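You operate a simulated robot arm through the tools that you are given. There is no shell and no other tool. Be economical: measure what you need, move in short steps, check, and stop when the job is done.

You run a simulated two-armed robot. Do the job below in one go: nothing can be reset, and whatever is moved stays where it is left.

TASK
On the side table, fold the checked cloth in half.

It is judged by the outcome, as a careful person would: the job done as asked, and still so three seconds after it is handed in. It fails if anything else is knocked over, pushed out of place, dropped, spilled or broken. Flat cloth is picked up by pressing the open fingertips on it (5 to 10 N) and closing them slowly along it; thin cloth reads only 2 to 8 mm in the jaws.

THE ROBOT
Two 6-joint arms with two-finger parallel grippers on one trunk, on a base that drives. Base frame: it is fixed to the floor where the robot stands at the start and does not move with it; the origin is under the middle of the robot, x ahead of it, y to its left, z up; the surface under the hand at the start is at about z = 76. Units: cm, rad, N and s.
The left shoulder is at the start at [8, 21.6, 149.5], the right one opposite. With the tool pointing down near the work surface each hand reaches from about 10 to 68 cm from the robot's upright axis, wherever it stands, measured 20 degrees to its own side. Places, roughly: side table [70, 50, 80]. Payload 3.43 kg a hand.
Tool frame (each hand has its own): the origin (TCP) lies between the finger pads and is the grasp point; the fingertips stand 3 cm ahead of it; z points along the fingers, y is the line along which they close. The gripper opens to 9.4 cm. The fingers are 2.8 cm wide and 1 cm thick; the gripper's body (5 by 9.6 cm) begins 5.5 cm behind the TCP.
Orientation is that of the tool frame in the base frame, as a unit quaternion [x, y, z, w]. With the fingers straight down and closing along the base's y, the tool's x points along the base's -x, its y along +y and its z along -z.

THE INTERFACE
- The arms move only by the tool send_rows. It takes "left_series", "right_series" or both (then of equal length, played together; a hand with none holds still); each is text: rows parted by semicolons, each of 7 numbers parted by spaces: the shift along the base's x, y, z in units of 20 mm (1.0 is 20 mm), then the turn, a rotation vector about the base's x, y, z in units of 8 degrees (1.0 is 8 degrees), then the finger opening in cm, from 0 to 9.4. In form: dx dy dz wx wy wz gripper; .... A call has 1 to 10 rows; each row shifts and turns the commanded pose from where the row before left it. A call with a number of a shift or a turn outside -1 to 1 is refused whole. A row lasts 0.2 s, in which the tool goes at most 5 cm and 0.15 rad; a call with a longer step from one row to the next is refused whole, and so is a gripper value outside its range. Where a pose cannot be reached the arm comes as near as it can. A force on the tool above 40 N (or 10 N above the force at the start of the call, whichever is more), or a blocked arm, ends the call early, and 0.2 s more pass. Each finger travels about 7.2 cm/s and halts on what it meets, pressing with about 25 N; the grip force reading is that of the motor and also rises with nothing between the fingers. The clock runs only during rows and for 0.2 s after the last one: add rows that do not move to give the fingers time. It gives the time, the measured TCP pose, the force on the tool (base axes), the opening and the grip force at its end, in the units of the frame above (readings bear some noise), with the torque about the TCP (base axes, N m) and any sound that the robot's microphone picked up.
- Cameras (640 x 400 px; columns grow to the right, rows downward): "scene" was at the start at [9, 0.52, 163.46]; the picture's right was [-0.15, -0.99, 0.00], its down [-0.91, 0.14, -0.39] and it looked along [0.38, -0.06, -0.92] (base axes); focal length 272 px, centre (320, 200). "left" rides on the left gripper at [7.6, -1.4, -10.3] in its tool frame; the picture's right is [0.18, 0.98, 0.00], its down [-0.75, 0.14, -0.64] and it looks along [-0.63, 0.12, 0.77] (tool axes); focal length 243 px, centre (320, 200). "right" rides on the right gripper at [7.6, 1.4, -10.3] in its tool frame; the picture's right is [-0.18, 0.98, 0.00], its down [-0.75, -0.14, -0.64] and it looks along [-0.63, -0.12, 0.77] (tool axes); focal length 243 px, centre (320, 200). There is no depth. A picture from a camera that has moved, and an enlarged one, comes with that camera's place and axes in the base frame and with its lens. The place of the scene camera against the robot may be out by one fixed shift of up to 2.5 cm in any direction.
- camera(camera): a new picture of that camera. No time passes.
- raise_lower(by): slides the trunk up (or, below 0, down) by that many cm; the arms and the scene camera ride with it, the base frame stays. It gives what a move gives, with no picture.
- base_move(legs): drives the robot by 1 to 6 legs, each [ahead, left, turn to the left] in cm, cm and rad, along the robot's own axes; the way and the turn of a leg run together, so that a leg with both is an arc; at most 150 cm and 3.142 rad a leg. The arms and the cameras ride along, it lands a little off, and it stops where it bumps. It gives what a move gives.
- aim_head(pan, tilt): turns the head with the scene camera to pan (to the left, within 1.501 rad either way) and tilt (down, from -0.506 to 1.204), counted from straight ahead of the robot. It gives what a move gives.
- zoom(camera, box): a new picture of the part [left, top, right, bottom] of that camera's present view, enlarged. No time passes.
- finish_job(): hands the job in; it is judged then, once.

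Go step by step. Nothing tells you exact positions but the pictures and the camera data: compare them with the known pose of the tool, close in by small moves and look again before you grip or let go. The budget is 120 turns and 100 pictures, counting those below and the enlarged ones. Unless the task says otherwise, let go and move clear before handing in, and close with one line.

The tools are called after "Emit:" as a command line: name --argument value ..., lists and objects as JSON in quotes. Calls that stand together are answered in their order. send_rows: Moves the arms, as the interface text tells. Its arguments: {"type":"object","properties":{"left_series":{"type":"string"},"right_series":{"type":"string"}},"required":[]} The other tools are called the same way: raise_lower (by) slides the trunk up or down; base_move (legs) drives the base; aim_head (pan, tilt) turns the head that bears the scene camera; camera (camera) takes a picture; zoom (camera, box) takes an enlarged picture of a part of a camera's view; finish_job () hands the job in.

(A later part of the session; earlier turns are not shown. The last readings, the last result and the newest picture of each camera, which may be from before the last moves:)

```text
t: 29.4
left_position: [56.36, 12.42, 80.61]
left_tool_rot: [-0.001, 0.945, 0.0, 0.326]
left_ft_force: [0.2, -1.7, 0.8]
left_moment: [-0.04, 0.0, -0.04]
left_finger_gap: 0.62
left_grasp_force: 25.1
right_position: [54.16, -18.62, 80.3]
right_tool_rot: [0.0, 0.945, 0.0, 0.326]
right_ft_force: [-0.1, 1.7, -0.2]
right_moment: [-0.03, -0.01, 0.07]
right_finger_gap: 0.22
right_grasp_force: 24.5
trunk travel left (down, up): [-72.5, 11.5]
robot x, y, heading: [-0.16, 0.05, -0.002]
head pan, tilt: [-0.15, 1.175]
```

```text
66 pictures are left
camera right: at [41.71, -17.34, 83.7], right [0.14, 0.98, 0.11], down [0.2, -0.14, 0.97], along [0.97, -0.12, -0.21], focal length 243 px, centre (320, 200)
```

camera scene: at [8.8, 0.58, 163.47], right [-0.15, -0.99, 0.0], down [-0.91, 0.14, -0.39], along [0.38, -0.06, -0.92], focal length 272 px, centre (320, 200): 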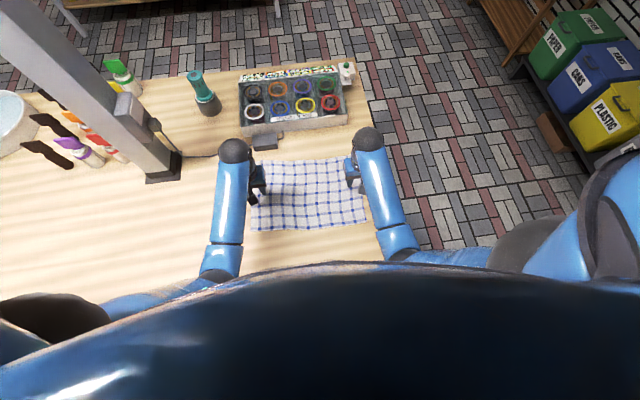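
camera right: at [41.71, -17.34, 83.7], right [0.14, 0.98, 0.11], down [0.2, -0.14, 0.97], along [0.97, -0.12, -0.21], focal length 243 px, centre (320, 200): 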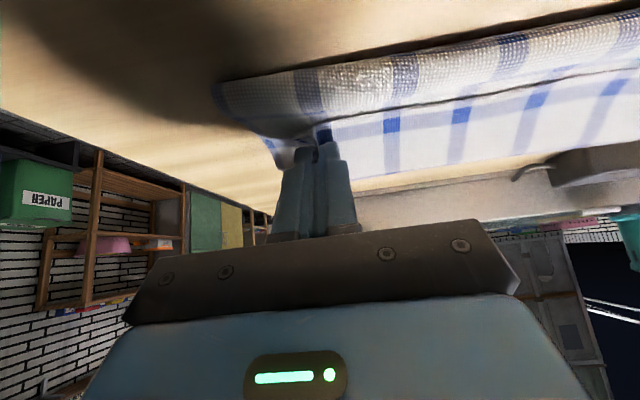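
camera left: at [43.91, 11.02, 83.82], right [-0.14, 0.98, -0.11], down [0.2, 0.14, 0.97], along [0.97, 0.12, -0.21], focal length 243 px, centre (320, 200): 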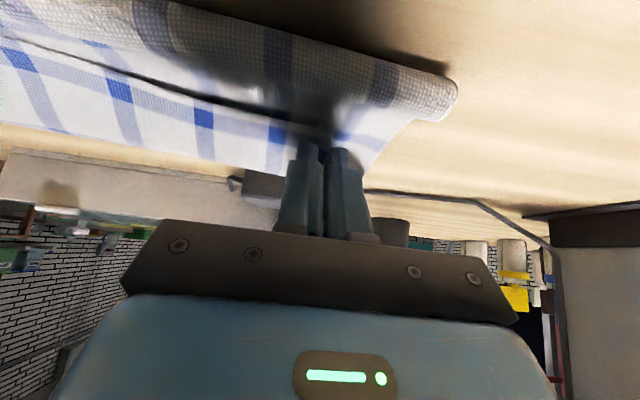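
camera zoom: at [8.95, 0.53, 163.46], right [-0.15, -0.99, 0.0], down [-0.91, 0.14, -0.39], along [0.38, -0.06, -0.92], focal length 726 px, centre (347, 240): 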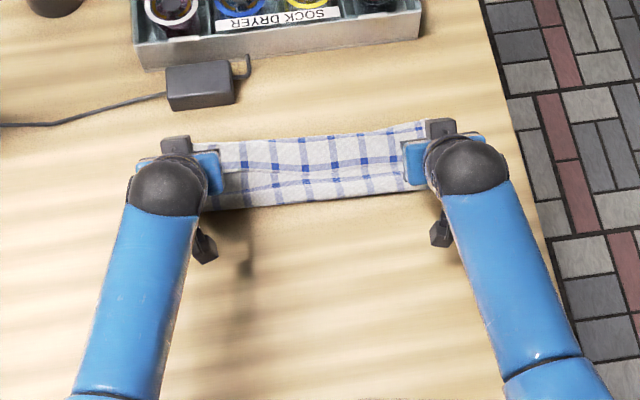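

The crease sits at about x = 51.5, still ~2 cm forward. I retract low so the loop rolls back toward me, then slide forward at low height so it doesn't peel again.

Emit:
send_rows --left_series "-.8 .03 .3 0 0 0 0;-.8 .03 .2 0 0 0 0;-.8 .03 0 0 0 0 0;-.8 .03 0 0 0 0 0;-.8 .03 0 0 0 0 0;0 0 0 0 0 0 0;0 0 0 0 0 0 0" --right_series "-.8 .03 .3 0 0 0 0;-.8 .03 .2 0 0 0 0;-.8 .03 0 0 0 0 0;-.8 .03 0 0 0 0 0;-.8 .03 0 0 0 0 0;0 0 0 0 0 0 0;0 0 0 0 0 0 0"

Emit:
zoom --camera "scene" --box '[200, 110, 420, 260]'

Emit:
camera --camera "left"

Emit:
camera --camera "right"

```text
t: 31.0
left_position: [48.12, 12.79, 81.54]
left_tool_rot: [0.0, 0.945, 0.0, 0.326]
left_ft_force: [0.1, -1.4, 0.2]
left_moment: [0.0, 0.02, -0.02]
left_finger_gap: 0.61
left_grasp_force: 24.6
right_position: [46.21, -18.35, 81.72]
right_tool_rot: [0.0, 0.945, 0.0, 0.326]
right_ft_force: [0.1, 1.0, -0.2]
right_moment: [0.0, -0.06, 0.02]
right_finger_gap: 0.23
right_grasp_force: 24.2
trunk travel left (down, up): [-72.5, 11.5]
robot x, y, heading: [-0.06, 0.37, 0.002]
head pan, tilt: [-0.15, 1.175]
```

```text
2.67 times, centred on (310, 185) of scene
camera zoom: at [9.05, 0.51, 163.45], right [-0.15, -0.99, 0.0], down [-0.91, 0.14, -0.39], along [0.38, -0.06, -0.92], focal length 726 px, centre (347, 240)
```

zoom: 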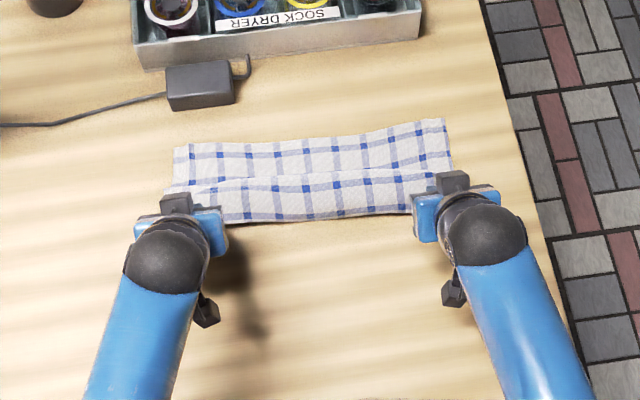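

```text
64 pictures are left
camera left: at [35.85, 11.27, 84.74], right [-0.14, 0.98, -0.11], down [0.2, 0.14, 0.97], along [0.97, 0.12, -0.21], focal length 243 px, centre (320, 200)
```

left: 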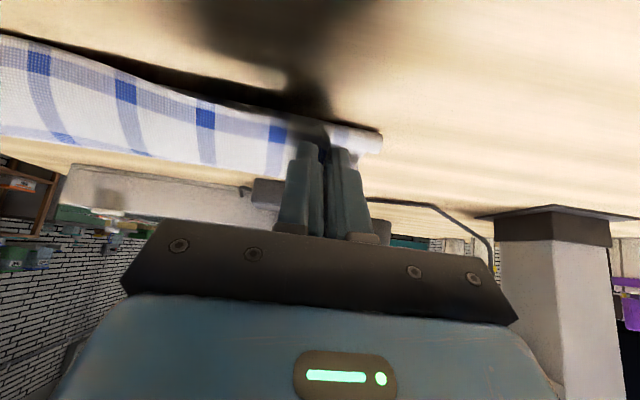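

```text
63 pictures are left
camera right: at [33.82, -16.97, 85.07], right [0.14, 0.98, 0.11], down [0.2, -0.14, 0.97], along [0.97, -0.12, -0.21], focal length 243 px, centre (320, 200)
```

right: 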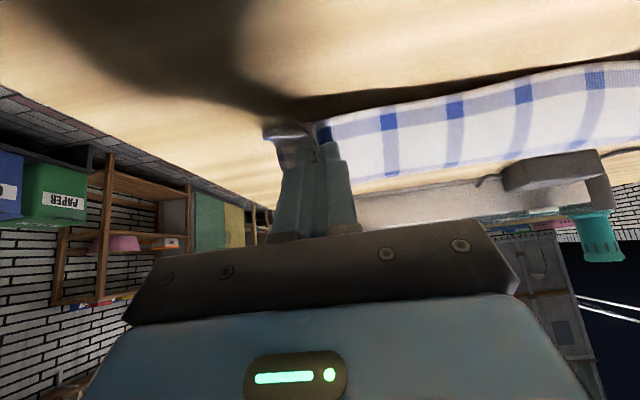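

Let me look closer at the cloth's shape here before sliding on.

Emit:
zoom --camera "scene" --box '[245, 140, 375, 210]'

Emit:
zoom --camera "left" --box '[0, 0, 400, 250]'

```text
4.92 times, centred on (310, 175) of scene
camera zoom: at [9.05, 0.51, 163.45], right [-0.15, -0.99, 0.0], down [-0.91, 0.14, -0.39], along [0.38, -0.06, -0.92], focal length 1339 px, centre (369, 323)
```

zoom: 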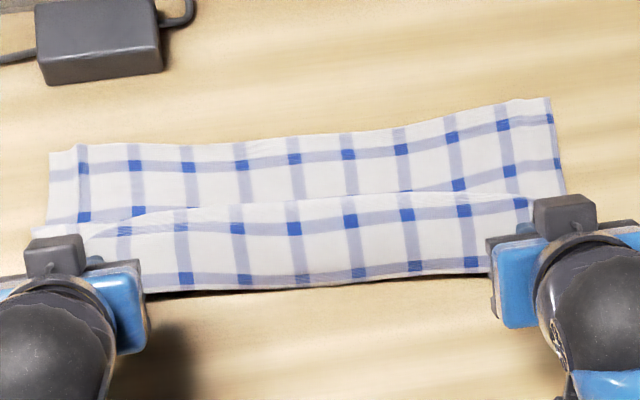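

```text
1.60 times, centred on (200, 125) of left
camera zoom: at [35.85, 11.27, 84.74], right [-0.14, 0.98, -0.11], down [0.2, 0.14, 0.97], along [0.97, 0.12, -0.21], focal length 388 px, centre (512, 320)
```

zoom: 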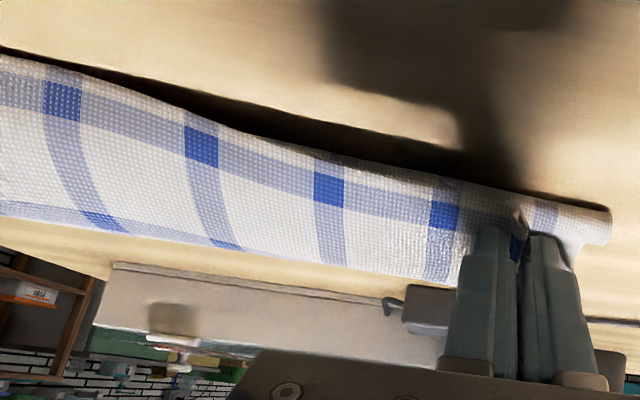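

The low retract only made a forward hump, so I lift and reset above the crease, then I'll descend with a lower, earlier path.

Emit:
send_rows --left_series "-.4 0 .86 0 0 0 0;-.4 0 .86 0 0 0 0;-.4 0 .86 0 0 0 0;-.4 0 .86 0 0 0 0;0 0 0 0 0 0 0;0 0 0 0 0 0 0" --right_series "-.4 0 .86 0 0 0 0;-.4 0 .86 0 0 0 0;-.4 0 .86 0 0 0 0;-.4 0 .86 0 0 0 0;0 0 0 0 0 0 0;0 0 0 0 0 0 0"

Emit:
zoom --camera "scene" --box '[245, 140, 375, 210]'

Emit:
camera --camera "left"

Emit:
camera --camera "right"

```text
t: 32.4
left_position: [44.73, 12.69, 88.54]
left_tool_rot: [0.001, 0.945, 0.0, 0.326]
left_ft_force: [0.3, -0.3, 0.6]
left_moment: [0.02, -0.01, -0.04]
left_finger_gap: 0.59
left_grasp_force: 24.2
right_position: [42.79, -18.29, 88.57]
right_tool_rot: [0.0, 0.945, 0.0, 0.327]
right_ft_force: [0.6, 0.5, 0.4]
right_moment: [-0.01, 0.03, -0.01]
right_finger_gap: 0.22
right_grasp_force: 24.8
trunk travel left (down, up): [-72.5, 11.5]
robot x, y, heading: [0.18, 0.24, -0.003]
head pan, tilt: [-0.15, 1.175]
```

```text
4.92 times, centred on (310, 175) of scene
camera zoom: at [9.03, 0.52, 163.45], right [-0.15, -0.99, 0.0], down [-0.91, 0.14, -0.39], along [0.38, -0.06, -0.92], focal length 1339 px, centre (369, 323)
```

zoom: 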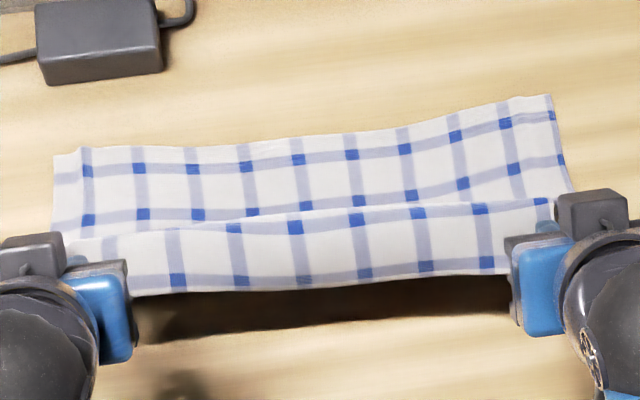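

```text
59 pictures are left
camera left: at [32.45, 11.22, 91.76], right [-0.14, 0.98, -0.11], down [0.2, 0.14, 0.97], along [0.97, 0.12, -0.21], focal length 243 px, centre (320, 200)
```

left: 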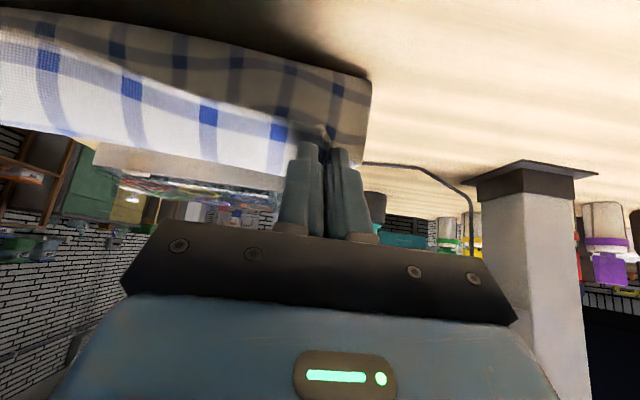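

```text
58 pictures are left
camera right: at [30.46, -16.9, 91.91], right [0.14, 0.98, 0.11], down [0.2, -0.14, 0.97], along [0.97, -0.12, -0.21], focal length 243 px, centre (320, 200)
```

right: 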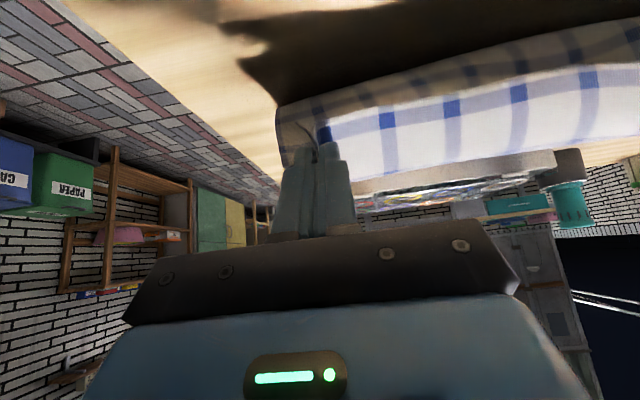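

The right side still has slack ahead, so I back up a bit more to draw the sheet straight from the crease line.

Emit:
send_rows --left_series "-.5 0 -.2 0 0 0 0;-.5 0 -.2 0 0 0 0;-.5 0 -.1 0 0 0 0;0 0 0 0 0 0 0;0 0 0 0 0 0 0" --right_series "-.5 0 -.2 0 0 0 0;-.5 0 -.2 0 0 0 0;-.5 0 -.1 0 0 0 0;0 0 0 0 0 0 0;0 0 0 0 0 0 0"

Emit:
zoom --camera "scene" --box '[245, 140, 375, 210]'

Emit:
camera --camera "right"

Emit:
camera --camera "left"

```text
t: 33.6
left_position: [41.97, 12.83, 87.43]
left_tool_rot: [0.0, 0.945, 0.0, 0.326]
left_ft_force: [-0.1, -1.2, -1.0]
left_moment: [0.01, 0.02, -0.04]
left_finger_gap: 0.59
left_grasp_force: 25.0
right_position: [39.74, -18.21, 87.5]
right_tool_rot: [0.0, 0.945, 0.0, 0.327]
right_ft_force: [0.1, 1.5, -0.7]
right_moment: [0.0, 0.01, 0.04]
right_finger_gap: 0.21
right_grasp_force: 24.8
trunk travel left (down, up): [-72.5, 11.5]
robot x, y, heading: [-0.12, 0.04, -0.002]
head pan, tilt: [-0.15, 1.175]
```

```text
4.92 times, centred on (310, 175) of scene
camera zoom: at [9.01, 0.52, 163.46], right [-0.15, -0.99, 0.0], down [-0.91, 0.14, -0.39], along [0.38, -0.06, -0.92], focal length 1339 px, centre (369, 323)
```

zoom: 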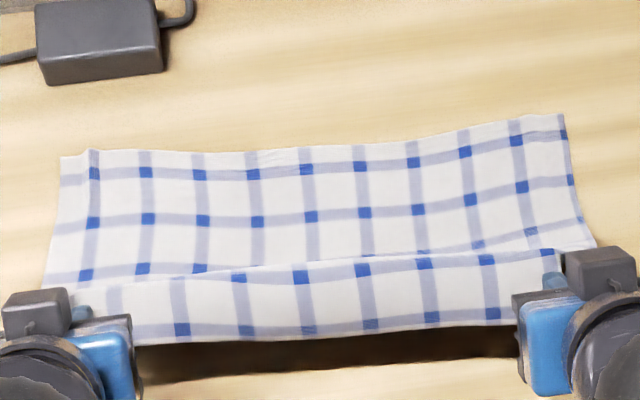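

```text
56 pictures are left
camera right: at [27.35, -16.84, 90.82], right [0.14, 0.98, 0.11], down [0.2, -0.14, 0.97], along [0.97, -0.12, -0.21], focal length 243 px, centre (320, 200)
```

right: 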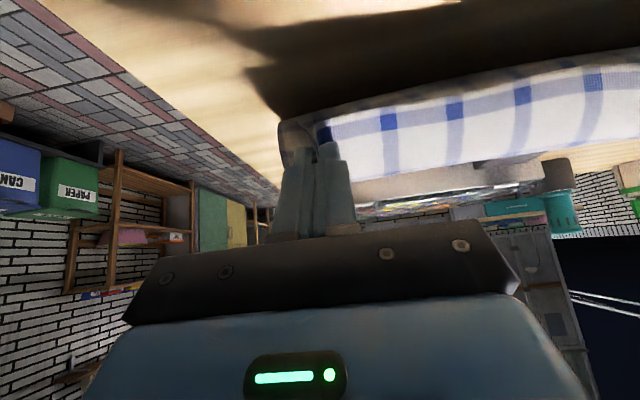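

```text
55 pictures are left
camera left: at [29.54, 11.37, 90.64], right [-0.14, 0.98, -0.11], down [0.2, 0.14, 0.97], along [0.97, 0.12, -0.21], focal length 243 px, centre (320, 200)
```

left: 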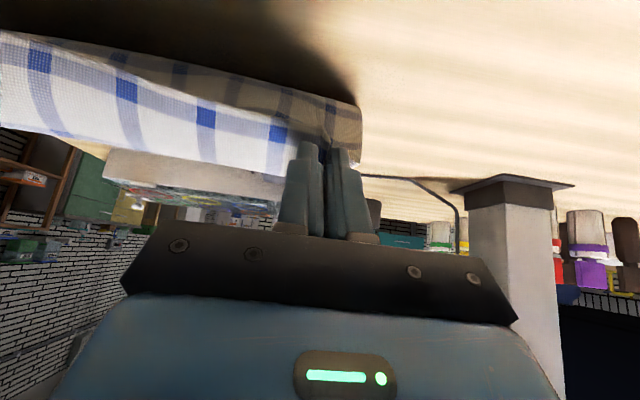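

The cloth is straightened (its far edge shifted back ~1 cm, harmless). Now a lower, steeper forward-down path.

Emit:
send_rows --left_series ".75 -.04 -.07 0 0 0 0;.75 -.04 -.07 0 0 0 0;.75 -.04 -.07 0 0 0 0;.625 -.04 -.875 0 0 0 0;.625 -.04 -.875 0 0 0 0;.625 -.04 -.5 0 0 0 0;.625 -.04 -.5 0 0 0 0;0 0 0 0 0 0 0" --right_series ".75 -.04 -.07 0 0 0 0;.75 -.04 -.07 0 0 0 0;.75 -.04 -.07 0 0 0 0;.625 -.04 -.875 0 0 0 0;.625 -.04 -.875 0 0 0 0;.625 -.04 -.5 0 0 0 0;.625 -.04 -.5 0 0 0 0;0 0 0 0 0 0 0"

Emit:
zoom --camera "scene" --box '[245, 140, 375, 210]'

Emit:
camera --camera "right"

Emit:
camera --camera "left"

```text
t: 35.4
left_position: [51.21, 12.14, 81.47]
left_tool_rot: [-0.001, 0.945, 0.001, 0.326]
left_ft_force: [-0.9, -0.2, 0.4]
left_moment: [-0.02, -0.02, -0.05]
left_finger_gap: 0.6
left_grasp_force: 25.3
right_position: [49.48, -19.09, 81.44]
right_tool_rot: [0.0, 0.945, 0.0, 0.327]
right_ft_force: [-0.6, 1.6, 0.3]
right_moment: [0.0, 0.0, 0.02]
right_finger_gap: 0.23
right_grasp_force: 24.9
trunk travel left (down, up): [-72.5, 11.5]
robot x, y, heading: [0.02, -0.08, 0.001]
head pan, tilt: [-0.15, 1.175]
```

```text
4.92 times, centred on (310, 175) of scene
camera zoom: at [8.95, 0.52, 163.46], right [-0.15, -0.99, 0.0], down [-0.91, 0.14, -0.39], along [0.38, -0.06, -0.92], focal length 1339 px, centre (369, 323)
```

zoom: 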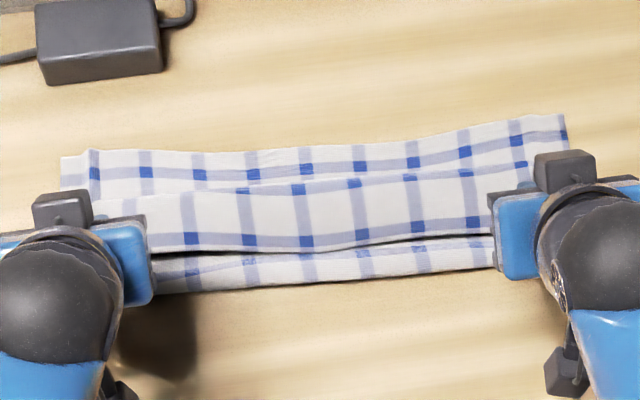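

```text
53 pictures are left
camera right: at [37.06, -17.7, 84.81], right [0.14, 0.98, 0.11], down [0.2, -0.14, 0.97], along [0.97, -0.12, -0.21], focal length 243 px, centre (320, 200)
```

right: 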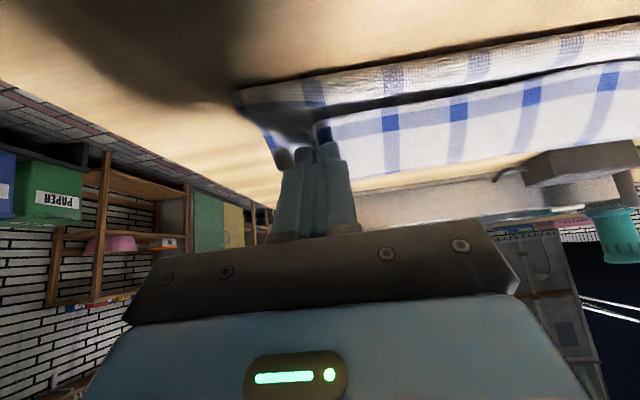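

```text
52 pictures are left
camera left: at [38.9, 10.64, 84.71], right [-0.14, 0.98, -0.11], down [0.2, 0.14, 0.97], along [0.97, 0.12, -0.21], focal length 243 px, centre (320, 200)
```

left: 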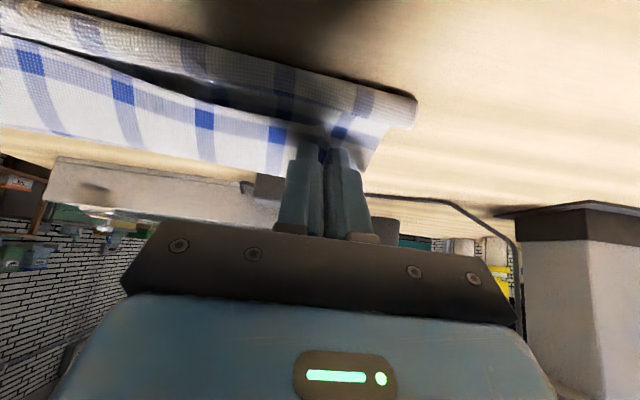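

The held hem strip stays pinned flat and gets folded back, because my fingers close along y. A better grip closes along x, so the hem hangs freely. I lay the near edge back down first.

Emit:
send_rows --left_series "-.8 .1 .8 0 .594 0 0;-.8 .1 .8 0 .594 0 0;-.8 .1 .8 0 .594 0 0;-.7 .1 -.1 0 .594 0 0;-.7 .1 -.1 0 .594 0 0;-.7 .1 -.1 0 .594 0 0;-.6 .1 -.4 0 .594 0 0;-.6 .1 -.4 0 .594 0 0;-.55 .1 -.9 0 0 0 0;-.55 .1 -.9 0 0 0 0" --right_series "-.8 .1 .8 0 .594 0 0;-.8 .1 .8 0 .594 0 0;-.8 .1 .8 0 .594 0 0;-.7 .1 -.1 0 .594 0 0;-.7 .1 -.1 0 .594 0 0;-.7 .1 -.1 0 .594 0 0;-.6 .1 -.4 0 .594 0 0;-.6 .1 -.4 0 .594 0 0;-.55 .1 -.9 0 0 0 0;-.55 .1 -.9 0 0 0 0"

Emit:
zoom --camera "scene" --box '[200, 110, 420, 260]'

```text
t: 37.6
left_position: [37.57, 14.12, 80.7]
left_tool_rot: [0.0, 1.0, 0.0, 0.001]
left_ft_force: [-0.4, 0.3, -0.2]
left_moment: [-0.04, 0.0, -0.02]
left_finger_gap: 0.58
left_grasp_force: 24.8
right_position: [35.78, -16.95, 80.57]
right_tool_rot: [0.0, 1.0, 0.001, 0.001]
right_ft_force: [0.7, 0.4, 0.6]
right_moment: [0.01, 0.01, -0.02]
right_finger_gap: 0.19
right_grasp_force: 25.3
trunk travel left (down, up): [-72.5, 11.5]
robot x, y, heading: [0.09, -0.02, -0.003]
head pan, tilt: [-0.15, 1.175]
```

```text
2.67 times, centred on (310, 185) of scene
camera zoom: at [8.86, 0.52, 163.47], right [-0.15, -0.99, 0.0], down [-0.91, 0.14, -0.39], along [0.38, -0.06, -0.92], focal length 726 px, centre (347, 240)
```

zoom: 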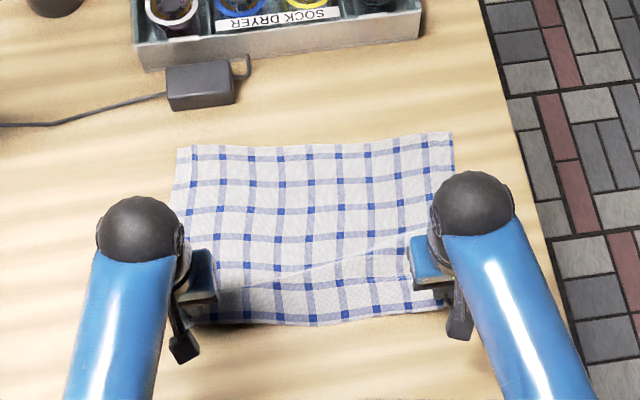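

I pull it slightly back and outward to flatten, set it down, open, and rise.

Emit:
send_rows --left_series "-.3 .1 -.25 0 0 0 0;-.2 .1 -.2 0 0 0 0;0 .1 -.2 0 0 0 0;0 0 0 0 0 0 0;0 0 0 0 0 0 1.5;0 0 0 0 0 0 3;0 0 0 0 0 0 4.4;0 0 .8 0 0 0 4.4;0 0 .8 0 0 0 4.4;0 0 .8 0 0 0 4.4" --right_series "-.3 -.1 -.2 0 0 0 0;-.2 -.1 -.2 0 0 0 0;0 -.1 -.2 0 0 0 0;0 0 0 0 0 0 0;0 0 0 0 0 0 1.5;0 0 0 0 0 0 3;0 0 0 0 0 0 4.4;0 0 .8 0 0 0 4.4;0 0 .8 0 0 0 4.4;0 0 .8 0 0 0 4.4"

Emit:
send_rows --left_series "0 0 1 0 0 -1 4;0 0 1 0 0 -1 4;0 0 0 0 0 -1 4;0 0 0 0 0 -1 4;0 0 0 0 0 -1 4;0 0 0 0 0 -1 4;0 0 0 0 0 -1 4;0 0 0 0 0 -1 4;0 0 0 0 0 -1 4;0 0 0 0 0 -1 4" --right_series "0 0 1 0 0 1 4;0 0 1 0 0 1 4;0 0 0 0 0 1 4;0 0 0 0 0 1 4;0 0 0 0 0 1 4;0 0 0 0 0 1 4;0 0 0 0 0 1 4;0 0 0 0 0 1 4;0 0 0 0 0 1 4;0 0 0 0 0 1 4"

Emit:
zoom --camera "scene" --box '[200, 110, 420, 260]'

Emit:
camera --camera "left"

Emit:
camera --camera "right"

```text
t: 39.8
left_position: [36.77, 14.84, 83.79]
left_tool_rot: [0.0, 1.0, 0.0, 0.0]
left_ft_force: [-0.1, -0.1, 0.7]
left_moment: [0.02, 0.0, -0.05]
left_finger_gap: 4.41
left_grasp_force: 0.2
right_position: [34.52, -17.38, 83.97]
right_tool_rot: [0.001, 1.0, 0.0, 0.0]
right_ft_force: [-0.1, 0.4, 0.0]
right_moment: [-0.01, 0.01, -0.01]
right_finger_gap: 4.38
right_grasp_force: 0.1
trunk travel left (down, up): [-72.5, 11.5]
robot x, y, heading: [0.18, 0.14, 0.0]
head pan, tilt: [-0.15, 1.175]
```

```text
t: 42.0
left_position: [36.82, 14.8, 87.99]
left_tool_rot: [0.644, 0.765, 0.001, 0.001]
left_ft_force: [0.0, -0.1, 0.2]
left_moment: [0.01, 0.02, 0.0]
left_finger_gap: 4.0
left_grasp_force: 0.1
right_position: [34.69, -17.43, 88.09]
right_tool_rot: [-0.644, 0.765, 0.001, 0.0]
right_ft_force: [-0.2, 0.5, -1.0]
right_moment: [-0.03, 0.0, -0.02]
right_finger_gap: 4.01
right_grasp_force: 0.0
trunk travel left (down, up): [-72.5, 11.5]
robot x, y, heading: [-0.56, -0.14, 0.004]
head pan, tilt: [-0.15, 1.175]
```

```text
2.67 times, centred on (310, 185) of scene
camera zoom: at [8.99, 0.52, 163.46], right [-0.15, -0.99, 0.0], down [-0.91, 0.14, -0.39], along [0.38, -0.06, -0.92], focal length 726 px, centre (347, 240)
```

zoom: 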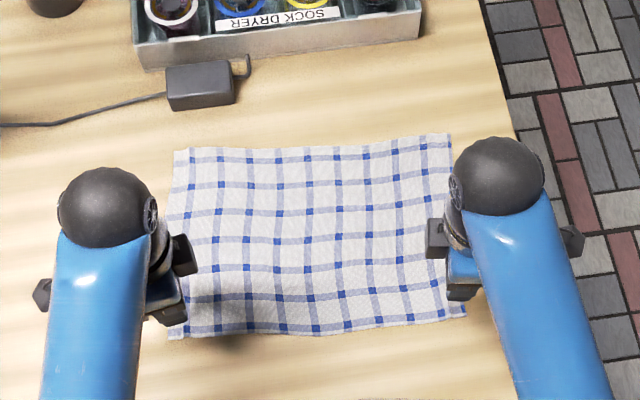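

```text
49 pictures are left
camera left: at [34.08, 22.13, 98.07], right [0.94, 0.35, 0.0], down [0.27, -0.72, 0.64], along [0.22, -0.6, -0.77], focal length 243 px, centre (320, 200)
```

left: 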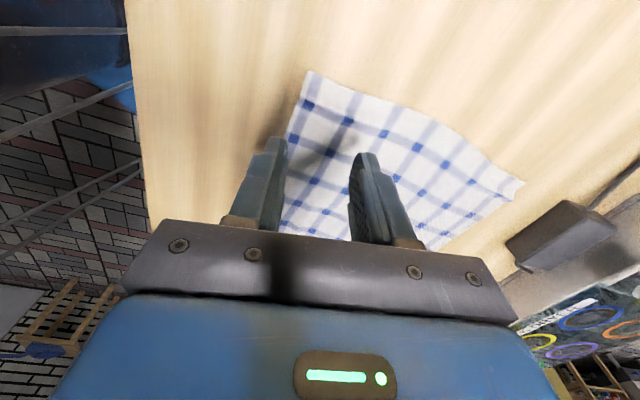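

```text
48 pictures are left
camera right: at [31.96, -24.83, 98.37], right [-0.94, 0.35, 0.0], down [0.27, 0.72, 0.64], along [0.23, 0.6, -0.77], focal length 243 px, centre (320, 200)
```

right: 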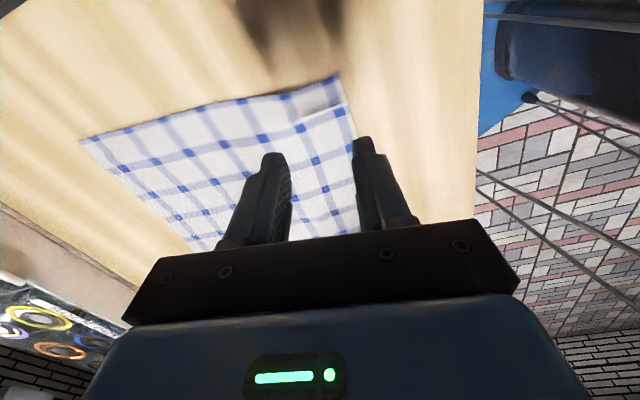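

The cloth is flat again, with near corners about (35.0, 17.4) and (32.4, −19.5). I finish the yaw and check the right near corner for a wrinkle.

Emit:
send_rows --left_series "0 0 0 0 0 -.8 3;0 0 0 0 0 -.8 3;0 0 0 0 0 0 3" --right_series "0 0 0 0 0 .4 3;0 0 0 0 0 .5 3;0 0 0 0 0 0 3"

Emit:
zoom --camera "right" --box '[220, 30, 420, 180]'

Emit:
zoom --camera "left" --box '[220, 30, 420, 180]'

```text
t: 42.8
left_position: [36.85, 14.83, 88.09]
left_tool_rot: [0.725, 0.689, -0.001, 0.001]
left_ft_force: [0.6, -0.5, -0.3]
left_moment: [0.01, 0.0, 0.0]
left_finger_gap: 2.99
left_grasp_force: 0.0
right_position: [34.61, -17.57, 88.14]
right_tool_rot: [-0.69, 0.724, 0.0, 0.001]
right_ft_force: [-1.2, -0.2, 0.9]
right_moment: [-0.02, 0.01, 0.0]
right_finger_gap: 3.0
right_grasp_force: 0.1
trunk travel left (down, up): [-72.5, 11.5]
robot x, y, heading: [-0.3, 0.01, 0.005]
head pan, tilt: [-0.15, 1.175]
```

```text
2.67 times, centred on (320, 105) of right
camera zoom: at [32.9, -25.15, 98.39], right [-0.97, 0.23, 0.0], down [0.18, 0.74, 0.64], along [0.15, 0.63, -0.77], focal length 647 px, centre (320, 453)
```

zoom: 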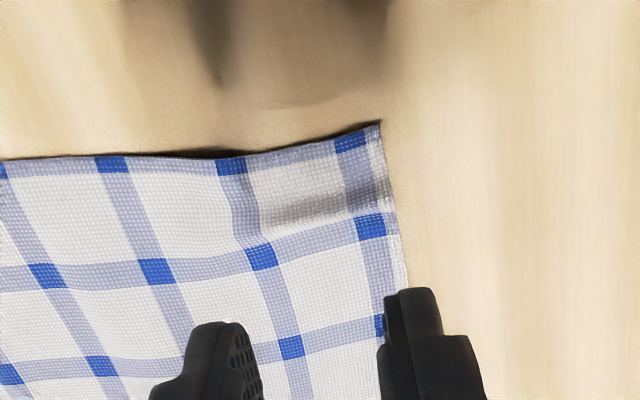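

```text
2.67 times, centred on (320, 105) of left
camera zoom: at [35.76, 22.54, 98.07], right [0.99, 0.13, 0.0], down [0.1, -0.76, 0.64], along [0.09, -0.64, -0.77], focal length 647 px, centre (320, 453)
```

zoom: 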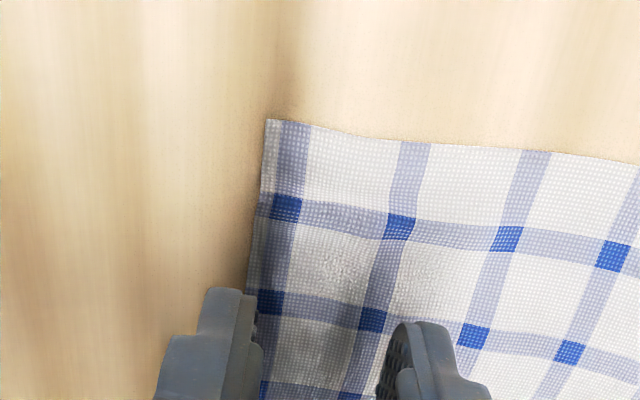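

All flat and the hands are already nearly over the near hem, closing along x. Lowering with a 2.6 cm opening.

Emit:
send_rows --left_series "0 .2 -.85 0 0 0 2.6;0 .2 -.85 0 0 0 2.6;0 0 -.85 0 0 0 2.6;0 0 -.85 0 0 0 2.6;0 0 -.85 0 0 0 2.6;0 0 -.1 0 0 0 2.6;0 0 -.08 0 0 0 2.6;0 0 -.05 0 0 0 2.6;0 0 0 0 0 0 2.6" --right_series "-.05 -.1 -.85 0 0 0 2.6;-.05 0 -.85 0 0 0 2.6;0 0 -.85 0 0 0 2.6;0 0 -.85 0 0 0 2.6;0 0 -.85 0 0 0 2.6;0 0 -.1 0 0 0 2.6;0 0 -.08 0 0 0 2.6;0 0 -.05 0 0 0 2.6;0 0 0 0 0 0 2.6"

Emit:
zoom --camera "right" --box '[220, 30, 420, 180]'

Emit:
zoom --camera "left" --box '[220, 30, 420, 180]'

```text
t: 44.8
left_position: [36.8, 15.51, 79.16]
left_tool_rot: [0.724, 0.689, 0.0, 0.001]
left_ft_force: [-1.7, -1.8, 10.1]
left_moment: [0.01, 0.1, 0.03]
left_finger_gap: 2.64
left_grasp_force: 0.2
right_position: [34.59, -17.74, 79.27]
right_tool_rot: [-0.689, 0.724, 0.0, 0.001]
right_ft_force: [0.4, -0.8, 1.5]
right_moment: [0.01, 0.02, 0.01]
right_finger_gap: 2.6
right_grasp_force: 0.0
trunk travel left (down, up): [-72.5, 11.5]
robot x, y, heading: [-0.01, -0.1, -0.0]
head pan, tilt: [-0.15, 1.175]
```

```text
2.67 times, centred on (320, 105) of right
camera zoom: at [32.72, -25.38, 89.4], right [-0.97, 0.23, 0.0], down [0.18, 0.74, 0.64], along [0.15, 0.63, -0.76], focal length 647 px, centre (320, 453)
```

zoom: 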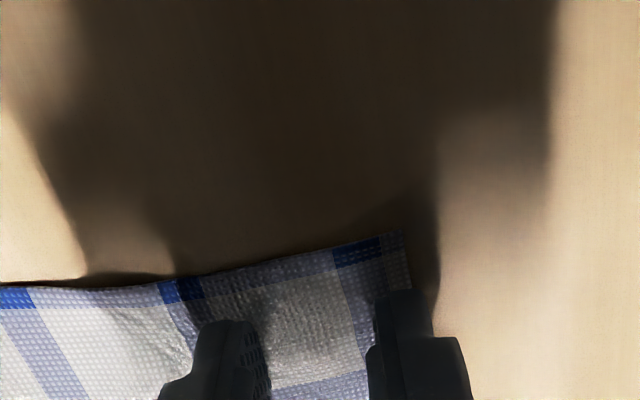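

```text
2.67 times, centred on (320, 105) of left
camera zoom: at [35.67, 23.27, 89.22], right [0.99, 0.14, 0.0], down [0.1, -0.76, 0.64], along [0.09, -0.64, -0.77], focal length 647 px, centre (320, 453)
```

zoom: 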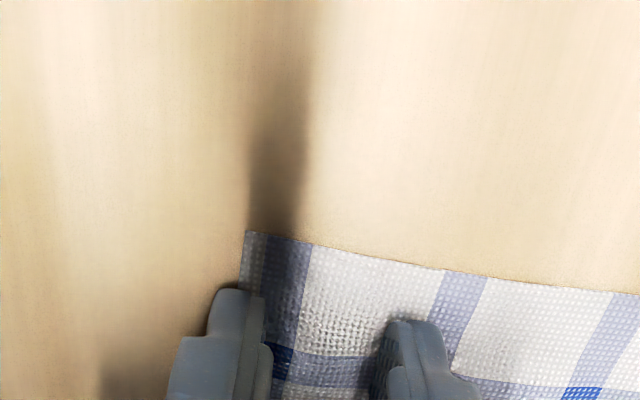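

Fingers straddle the hem strip as planned; I press the right a bit more and close slowly.

Emit:
send_rows --left_series "0 0 0 0 0 0 2.6;0 0 0 0 0 0 2.6;0 0 0 0 0 0 2.3;0 0 0 0 0 0 2.0;0 0 0 0 0 0 1.6;0 0 0 0 0 0 1.2;0 0 0 0 0 0 .8;0 0 0 0 0 0 .4;0 0 0 0 0 0 0;0 0 0 0 0 0 0" --right_series "0 0 -.06 0 0 0 2.6;0 0 -.05 0 0 0 2.6;0 0 0 0 0 0 2.3;0 0 0 0 0 0 2.0;0 0 0 0 0 0 1.6;0 0 0 0 0 0 1.2;0 0 0 0 0 0 .8;0 0 0 0 0 0 .4;0 0 0 0 0 0 0;0 0 0 0 0 0 0"

Emit:
send_rows --left_series ".1 0 .5 0 0 0 0;.1 0 .5 0 0 0 0;.2 0 .6 0 0 0 0;0 0 0 0 0 0 0" --right_series ".1 0 .5 0 0 0 0;.1 0 .5 0 0 0 0;.2 0 .6 0 0 0 0;0 0 0 0 0 0 0"

Emit:
camera --camera "right"

Emit:
camera --camera "left"

```text
t: 46.5
left_position: [36.55, 15.68, 79.15]
left_tool_rot: [0.724, 0.689, 0.001, 0.001]
left_ft_force: [-2.0, 1.7, 8.6]
left_moment: [0.09, 0.06, 0.01]
left_finger_gap: 0.65
left_grasp_force: 25.1
right_position: [34.58, -17.56, 79.2]
right_tool_rot: [-0.69, 0.724, -0.001, 0.003]
right_ft_force: [-4.7, 1.3, 18.7]
right_moment: [-0.07, 0.24, -0.02]
right_finger_gap: 0.22
right_grasp_force: 24.8
trunk travel left (down, up): [-72.5, 11.5]
robot x, y, heading: [0.03, 0.25, -0.001]
head pan, tilt: [-0.15, 1.175]
stopped in row 8 (right hand): the force on the tool passed its limit at 41 N (the readings are from after the stop); the commanded pose is now the measured one
```

```text
t: 47.5
left_position: [37.51, 15.65, 82.35]
left_tool_rot: [0.724, 0.689, 0.0, 0.0]
left_ft_force: [0.5, -0.3, -0.3]
left_moment: [0.0, -0.01, -0.01]
left_finger_gap: 0.66
left_grasp_force: 25.2
right_position: [35.58, -17.6, 82.26]
right_tool_rot: [-0.689, 0.725, 0.001, 0.001]
right_ft_force: [-0.8, 0.2, -0.1]
right_moment: [-0.02, -0.01, 0.0]
right_finger_gap: 0.19
right_grasp_force: 25.2
trunk travel left (down, up): [-72.5, 11.5]
robot x, y, heading: [-0.3, -0.2, 0.003]
head pan, tilt: [-0.15, 1.175]
```

```text
43 pictures are left
camera right: at [33.7, -25.39, 92.42], right [-0.97, 0.23, 0.0], down [0.18, 0.74, 0.64], along [0.15, 0.63, -0.77], focal length 243 px, centre (320, 200)
```

right: 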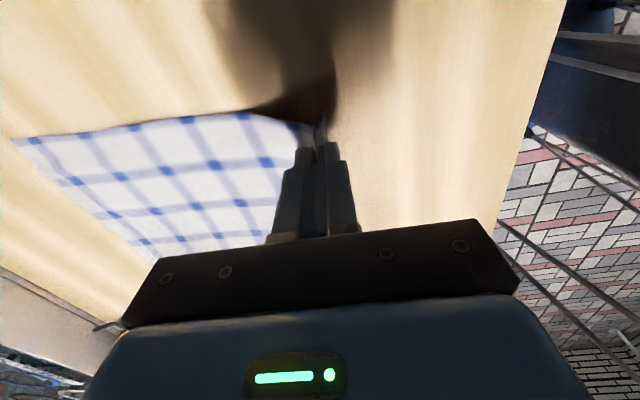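

```text
42 pictures are left
camera left: at [36.48, 23.3, 92.37], right [0.99, 0.14, 0.0], down [0.1, -0.76, 0.64], along [0.09, -0.64, -0.77], focal length 243 px, centre (320, 200)
```

left: 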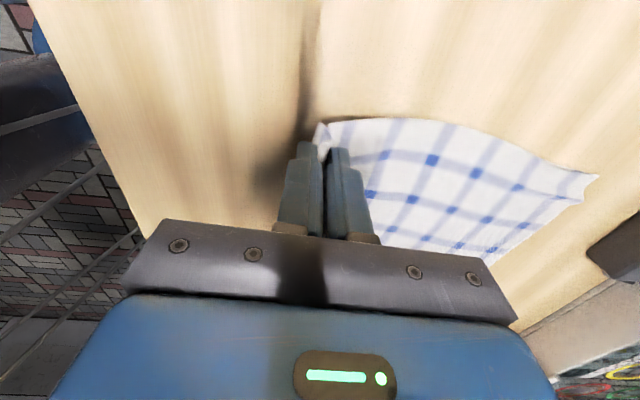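

Both hands now hold the hem with the cloth free to hang. I lift it in an arc until it hangs over the crease line (x ≈ 48 left, 45.5 right).

Emit:
send_rows --left_series ".58 -.07 .74 0 0 0 0;.58 -.07 .74 0 0 0 0;.58 -.07 .74 0 0 0 0;.86 -.07 .31 0 0 0 0;.86 -.07 .31 0 0 0 0;.86 -.07 .31 0 0 0 0;.86 -.07 .31 0 0 0 0;0 0 0 0 0 0 0;0 0 0 0 0 0 0" --right_series ".58 -.1 .74 0 0 0 0;.58 -.1 .74 0 0 0 0;.58 -.1 .74 0 0 0 0;.82 -.1 .31 0 0 0 0;.82 -.1 .31 0 0 0 0;.82 -.1 .31 0 0 0 0;.82 -.1 .31 0 0 0 0;0 0 0 0 0 0 0;0 0 0 0 0 0 0"

Emit:
zoom --camera "scene" --box '[245, 140, 375, 210]'

Emit:
camera --camera "right"

Emit:
camera --camera "left"

```text
t: 49.5
left_position: [47.93, 14.8, 89.21]
left_tool_rot: [0.724, 0.69, -0.001, 0.001]
left_ft_force: [0.0, -1.0, 0.0]
left_moment: [-0.04, 0.01, 0.04]
left_finger_gap: 0.64
left_grasp_force: 25.2
right_position: [45.61, -19.27, 89.03]
right_tool_rot: [-0.69, 0.723, 0.0, 0.002]
right_ft_force: [0.2, 0.1, 0.8]
right_moment: [0.02, 0.02, 0.01]
right_finger_gap: 0.18
right_grasp_force: 24.9
trunk travel left (down, up): [-72.5, 11.5]
robot x, y, heading: [0.09, -0.11, -0.003]
head pan, tilt: [-0.15, 1.175]
```

```text
4.92 times, centred on (310, 175) of scene
camera zoom: at [8.93, 0.53, 163.46], right [-0.15, -0.99, 0.0], down [-0.91, 0.14, -0.39], along [0.38, -0.06, -0.92], focal length 1339 px, centre (369, 323)
```

zoom: 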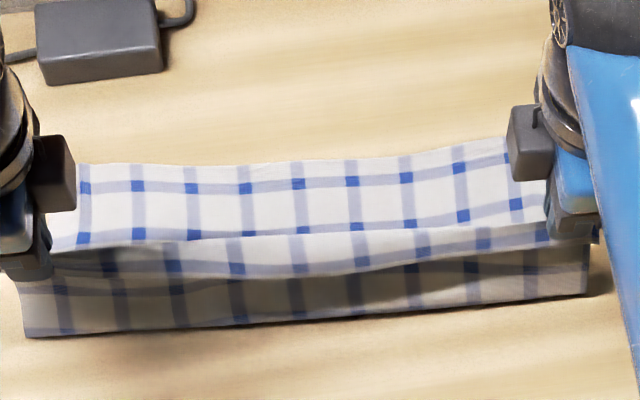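

```text
40 pictures are left
camera right: at [43.72, -26.83, 99.25], right [-0.97, 0.23, 0.0], down [0.18, 0.74, 0.64], along [0.15, 0.63, -0.76], focal length 243 px, centre (320, 200)
```

right: 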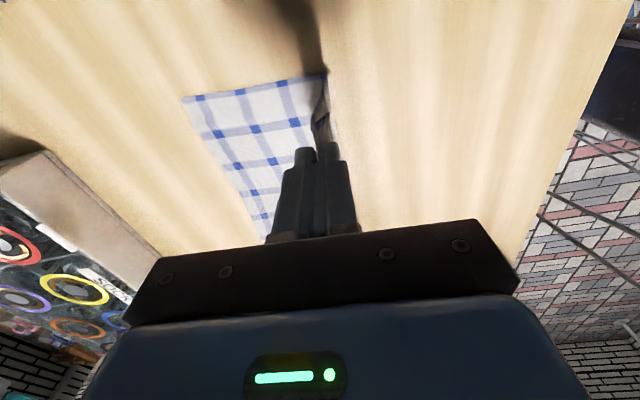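

```text
39 pictures are left
camera left: at [46.82, 22.47, 99.26], right [0.99, 0.14, 0.0], down [0.1, -0.76, 0.64], along [0.09, -0.64, -0.77], focal length 243 px, centre (320, 200)
```

left: 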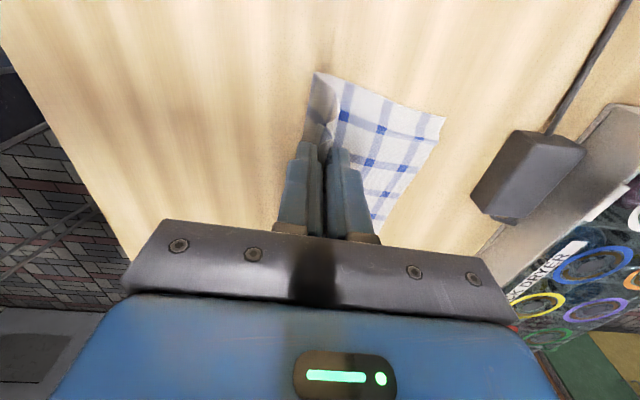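

The flap hangs straight with the crease right at x ≈ 47.7 / 45, as wanted. Now the 45° descent forward.

Emit:
send_rows --left_series ".725 -.06 -.775 0 0 0 0;.725 -.06 -.775 0 0 0 0;.725 -.06 -.75 0 0 0 0;.725 -.06 -.75 0 0 0 0;.625 -.06 -.575 0 0 0 0;.625 -.06 -.575 0 0 0 0;0 0 0 0 0 0 0;0 0 0 0 0 0 0" --right_series ".725 -.08 -.775 0 0 0 0;.725 -.08 -.775 0 0 0 0;.725 -.08 -.75 0 0 0 0;.725 -.08 -.75 0 0 0 0;.625 -.08 -.575 0 0 0 0;.625 -.08 -.575 0 0 0 0;0 0 0 0 0 0 0;0 0 0 0 0 0 0"

Emit:
zoom --camera "scene" --box '[245, 140, 375, 210]'

Emit:
camera --camera "right"

Emit:
camera --camera "left"

```text
t: 51.3
left_position: [56.28, 14.13, 80.81]
left_tool_rot: [0.724, 0.69, -0.001, 0.001]
left_ft_force: [-0.3, -0.8, -0.3]
left_moment: [-0.06, -0.04, 0.04]
left_finger_gap: 0.63
left_grasp_force: 25.2
right_position: [53.94, -19.96, 80.73]
right_tool_rot: [-0.69, 0.724, 0.0, 0.001]
right_ft_force: [-1.5, 1.1, 0.5]
right_moment: [0.01, 0.02, -0.01]
right_finger_gap: 0.21
right_grasp_force: 24.8
trunk travel left (down, up): [-72.5, 11.5]
robot x, y, heading: [0.12, -0.07, -0.003]
head pan, tilt: [-0.15, 1.175]
```

```text
4.92 times, centred on (310, 175) of scene
camera zoom: at [8.95, 0.53, 163.46], right [-0.15, -0.99, 0.0], down [-0.91, 0.14, -0.39], along [0.38, -0.06, -0.92], focal length 1339 px, centre (369, 323)
```

zoom: 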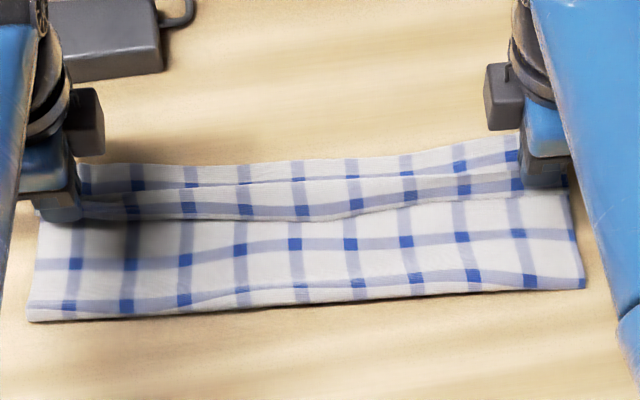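

```text
37 pictures are left
camera right: at [52.1, -27.66, 90.86], right [-0.97, 0.23, 0.0], down [0.18, 0.74, 0.64], along [0.15, 0.63, -0.76], focal length 243 px, centre (320, 200)
```

right: 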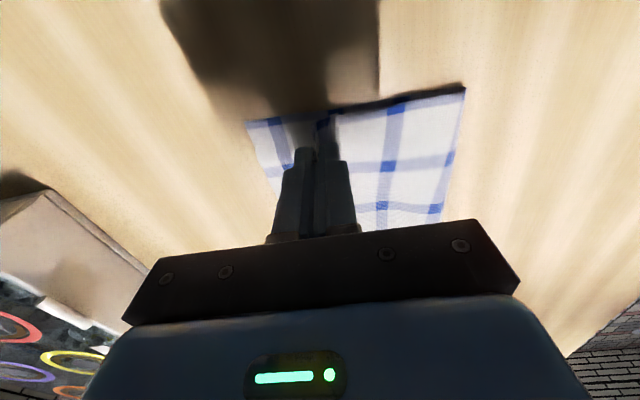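

```text
36 pictures are left
camera left: at [55.24, 21.73, 90.89], right [0.99, 0.14, 0.0], down [0.1, -0.76, 0.64], along [0.09, -0.64, -0.77], focal length 243 px, centre (320, 200)
```

left: 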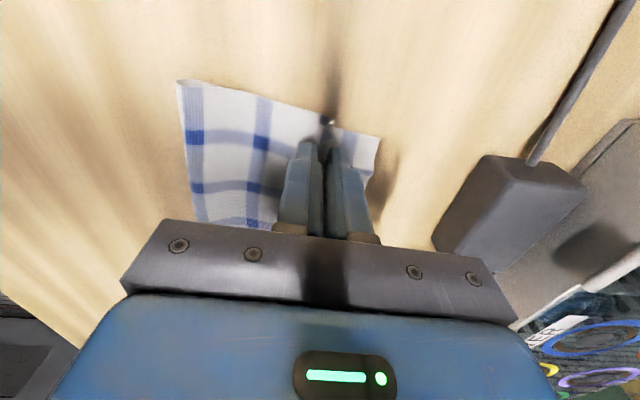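

The fold is taking shape: crease at x ≈ 48, hem ~2 cm short of the far edge. I move the last bit forward and down, with a small sideways shift to match the far corners.

Emit:
send_rows --left_series ".3 -.1 -.13 0 0 0 0;.3 -.1 -.13 0 0 0 0;.3 -.1 -.13 0 0 0 0;.2 -.1 -.1 0 0 0 0;0 0 0 0 0 0 0" --right_series ".3 -.1 -.13 0 0 0 0;.3 -.1 -.13 0 0 0 0;.3 -.1 -.13 0 0 0 0;.2 -.1 -.1 0 0 0 0;0 0 0 0 0 0 0"

Emit:
zoom --camera "right" --box '[200, 40, 520, 240]'

Emit:
zoom --camera "left" --box '[120, 40, 440, 240]'

Emit:
zoom --camera "scene" --box '[245, 140, 375, 210]'

```text
t: 52.5
left_position: [58.44, 13.28, 79.78]
left_tool_rot: [0.724, 0.689, 0.0, 0.001]
left_ft_force: [-0.8, -1.5, -0.6]
left_moment: [-0.07, -0.03, 0.0]
left_finger_gap: 0.66
left_grasp_force: 24.8
right_position: [56.11, -20.88, 79.69]
right_tool_rot: [-0.69, 0.724, 0.0, 0.001]
right_ft_force: [0.3, 1.2, 0.7]
right_moment: [0.04, 0.03, -0.02]
right_finger_gap: 0.17
right_grasp_force: 25.5
trunk travel left (down, up): [-72.5, 11.5]
robot x, y, heading: [0.05, -0.27, 0.003]
head pan, tilt: [-0.15, 1.175]
```

```text
2.00 times, centred on (360, 140) of right
camera zoom: at [54.27, -28.59, 89.99], right [-0.97, 0.23, 0.0], down [0.18, 0.74, 0.64], along [0.15, 0.63, -0.76], focal length 485 px, centre (240, 320)
```

zoom: 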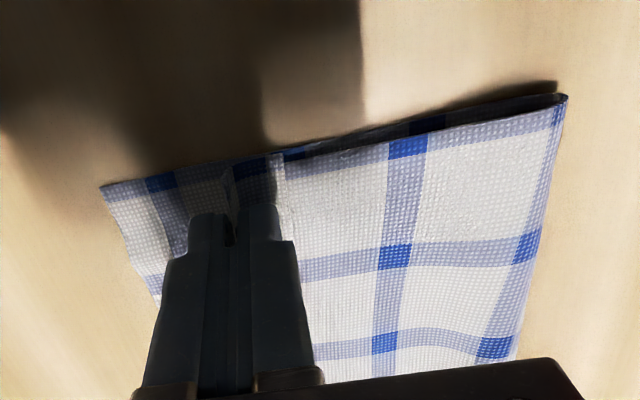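

```text
2.00 times, centred on (280, 140) of left
camera zoom: at [57.42, 20.89, 89.86], right [0.99, 0.14, 0.0], down [0.1, -0.76, 0.64], along [0.09, -0.64, -0.77], focal length 485 px, centre (400, 320)
```

zoom: 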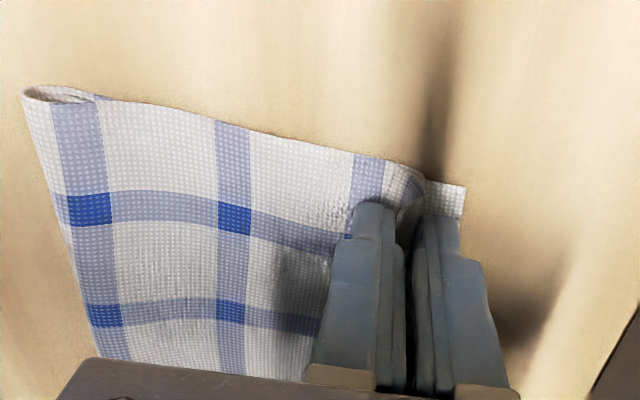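

```text
4.92 times, centred on (310, 175) of scene
camera zoom: at [8.97, 0.53, 163.46], right [-0.15, -0.99, 0.0], down [-0.91, 0.14, -0.39], along [0.38, -0.06, -0.92], focal length 1339 px, centre (369, 323)
```

zoom: 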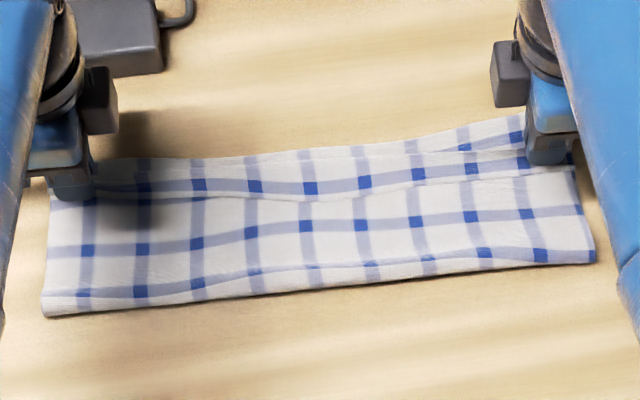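

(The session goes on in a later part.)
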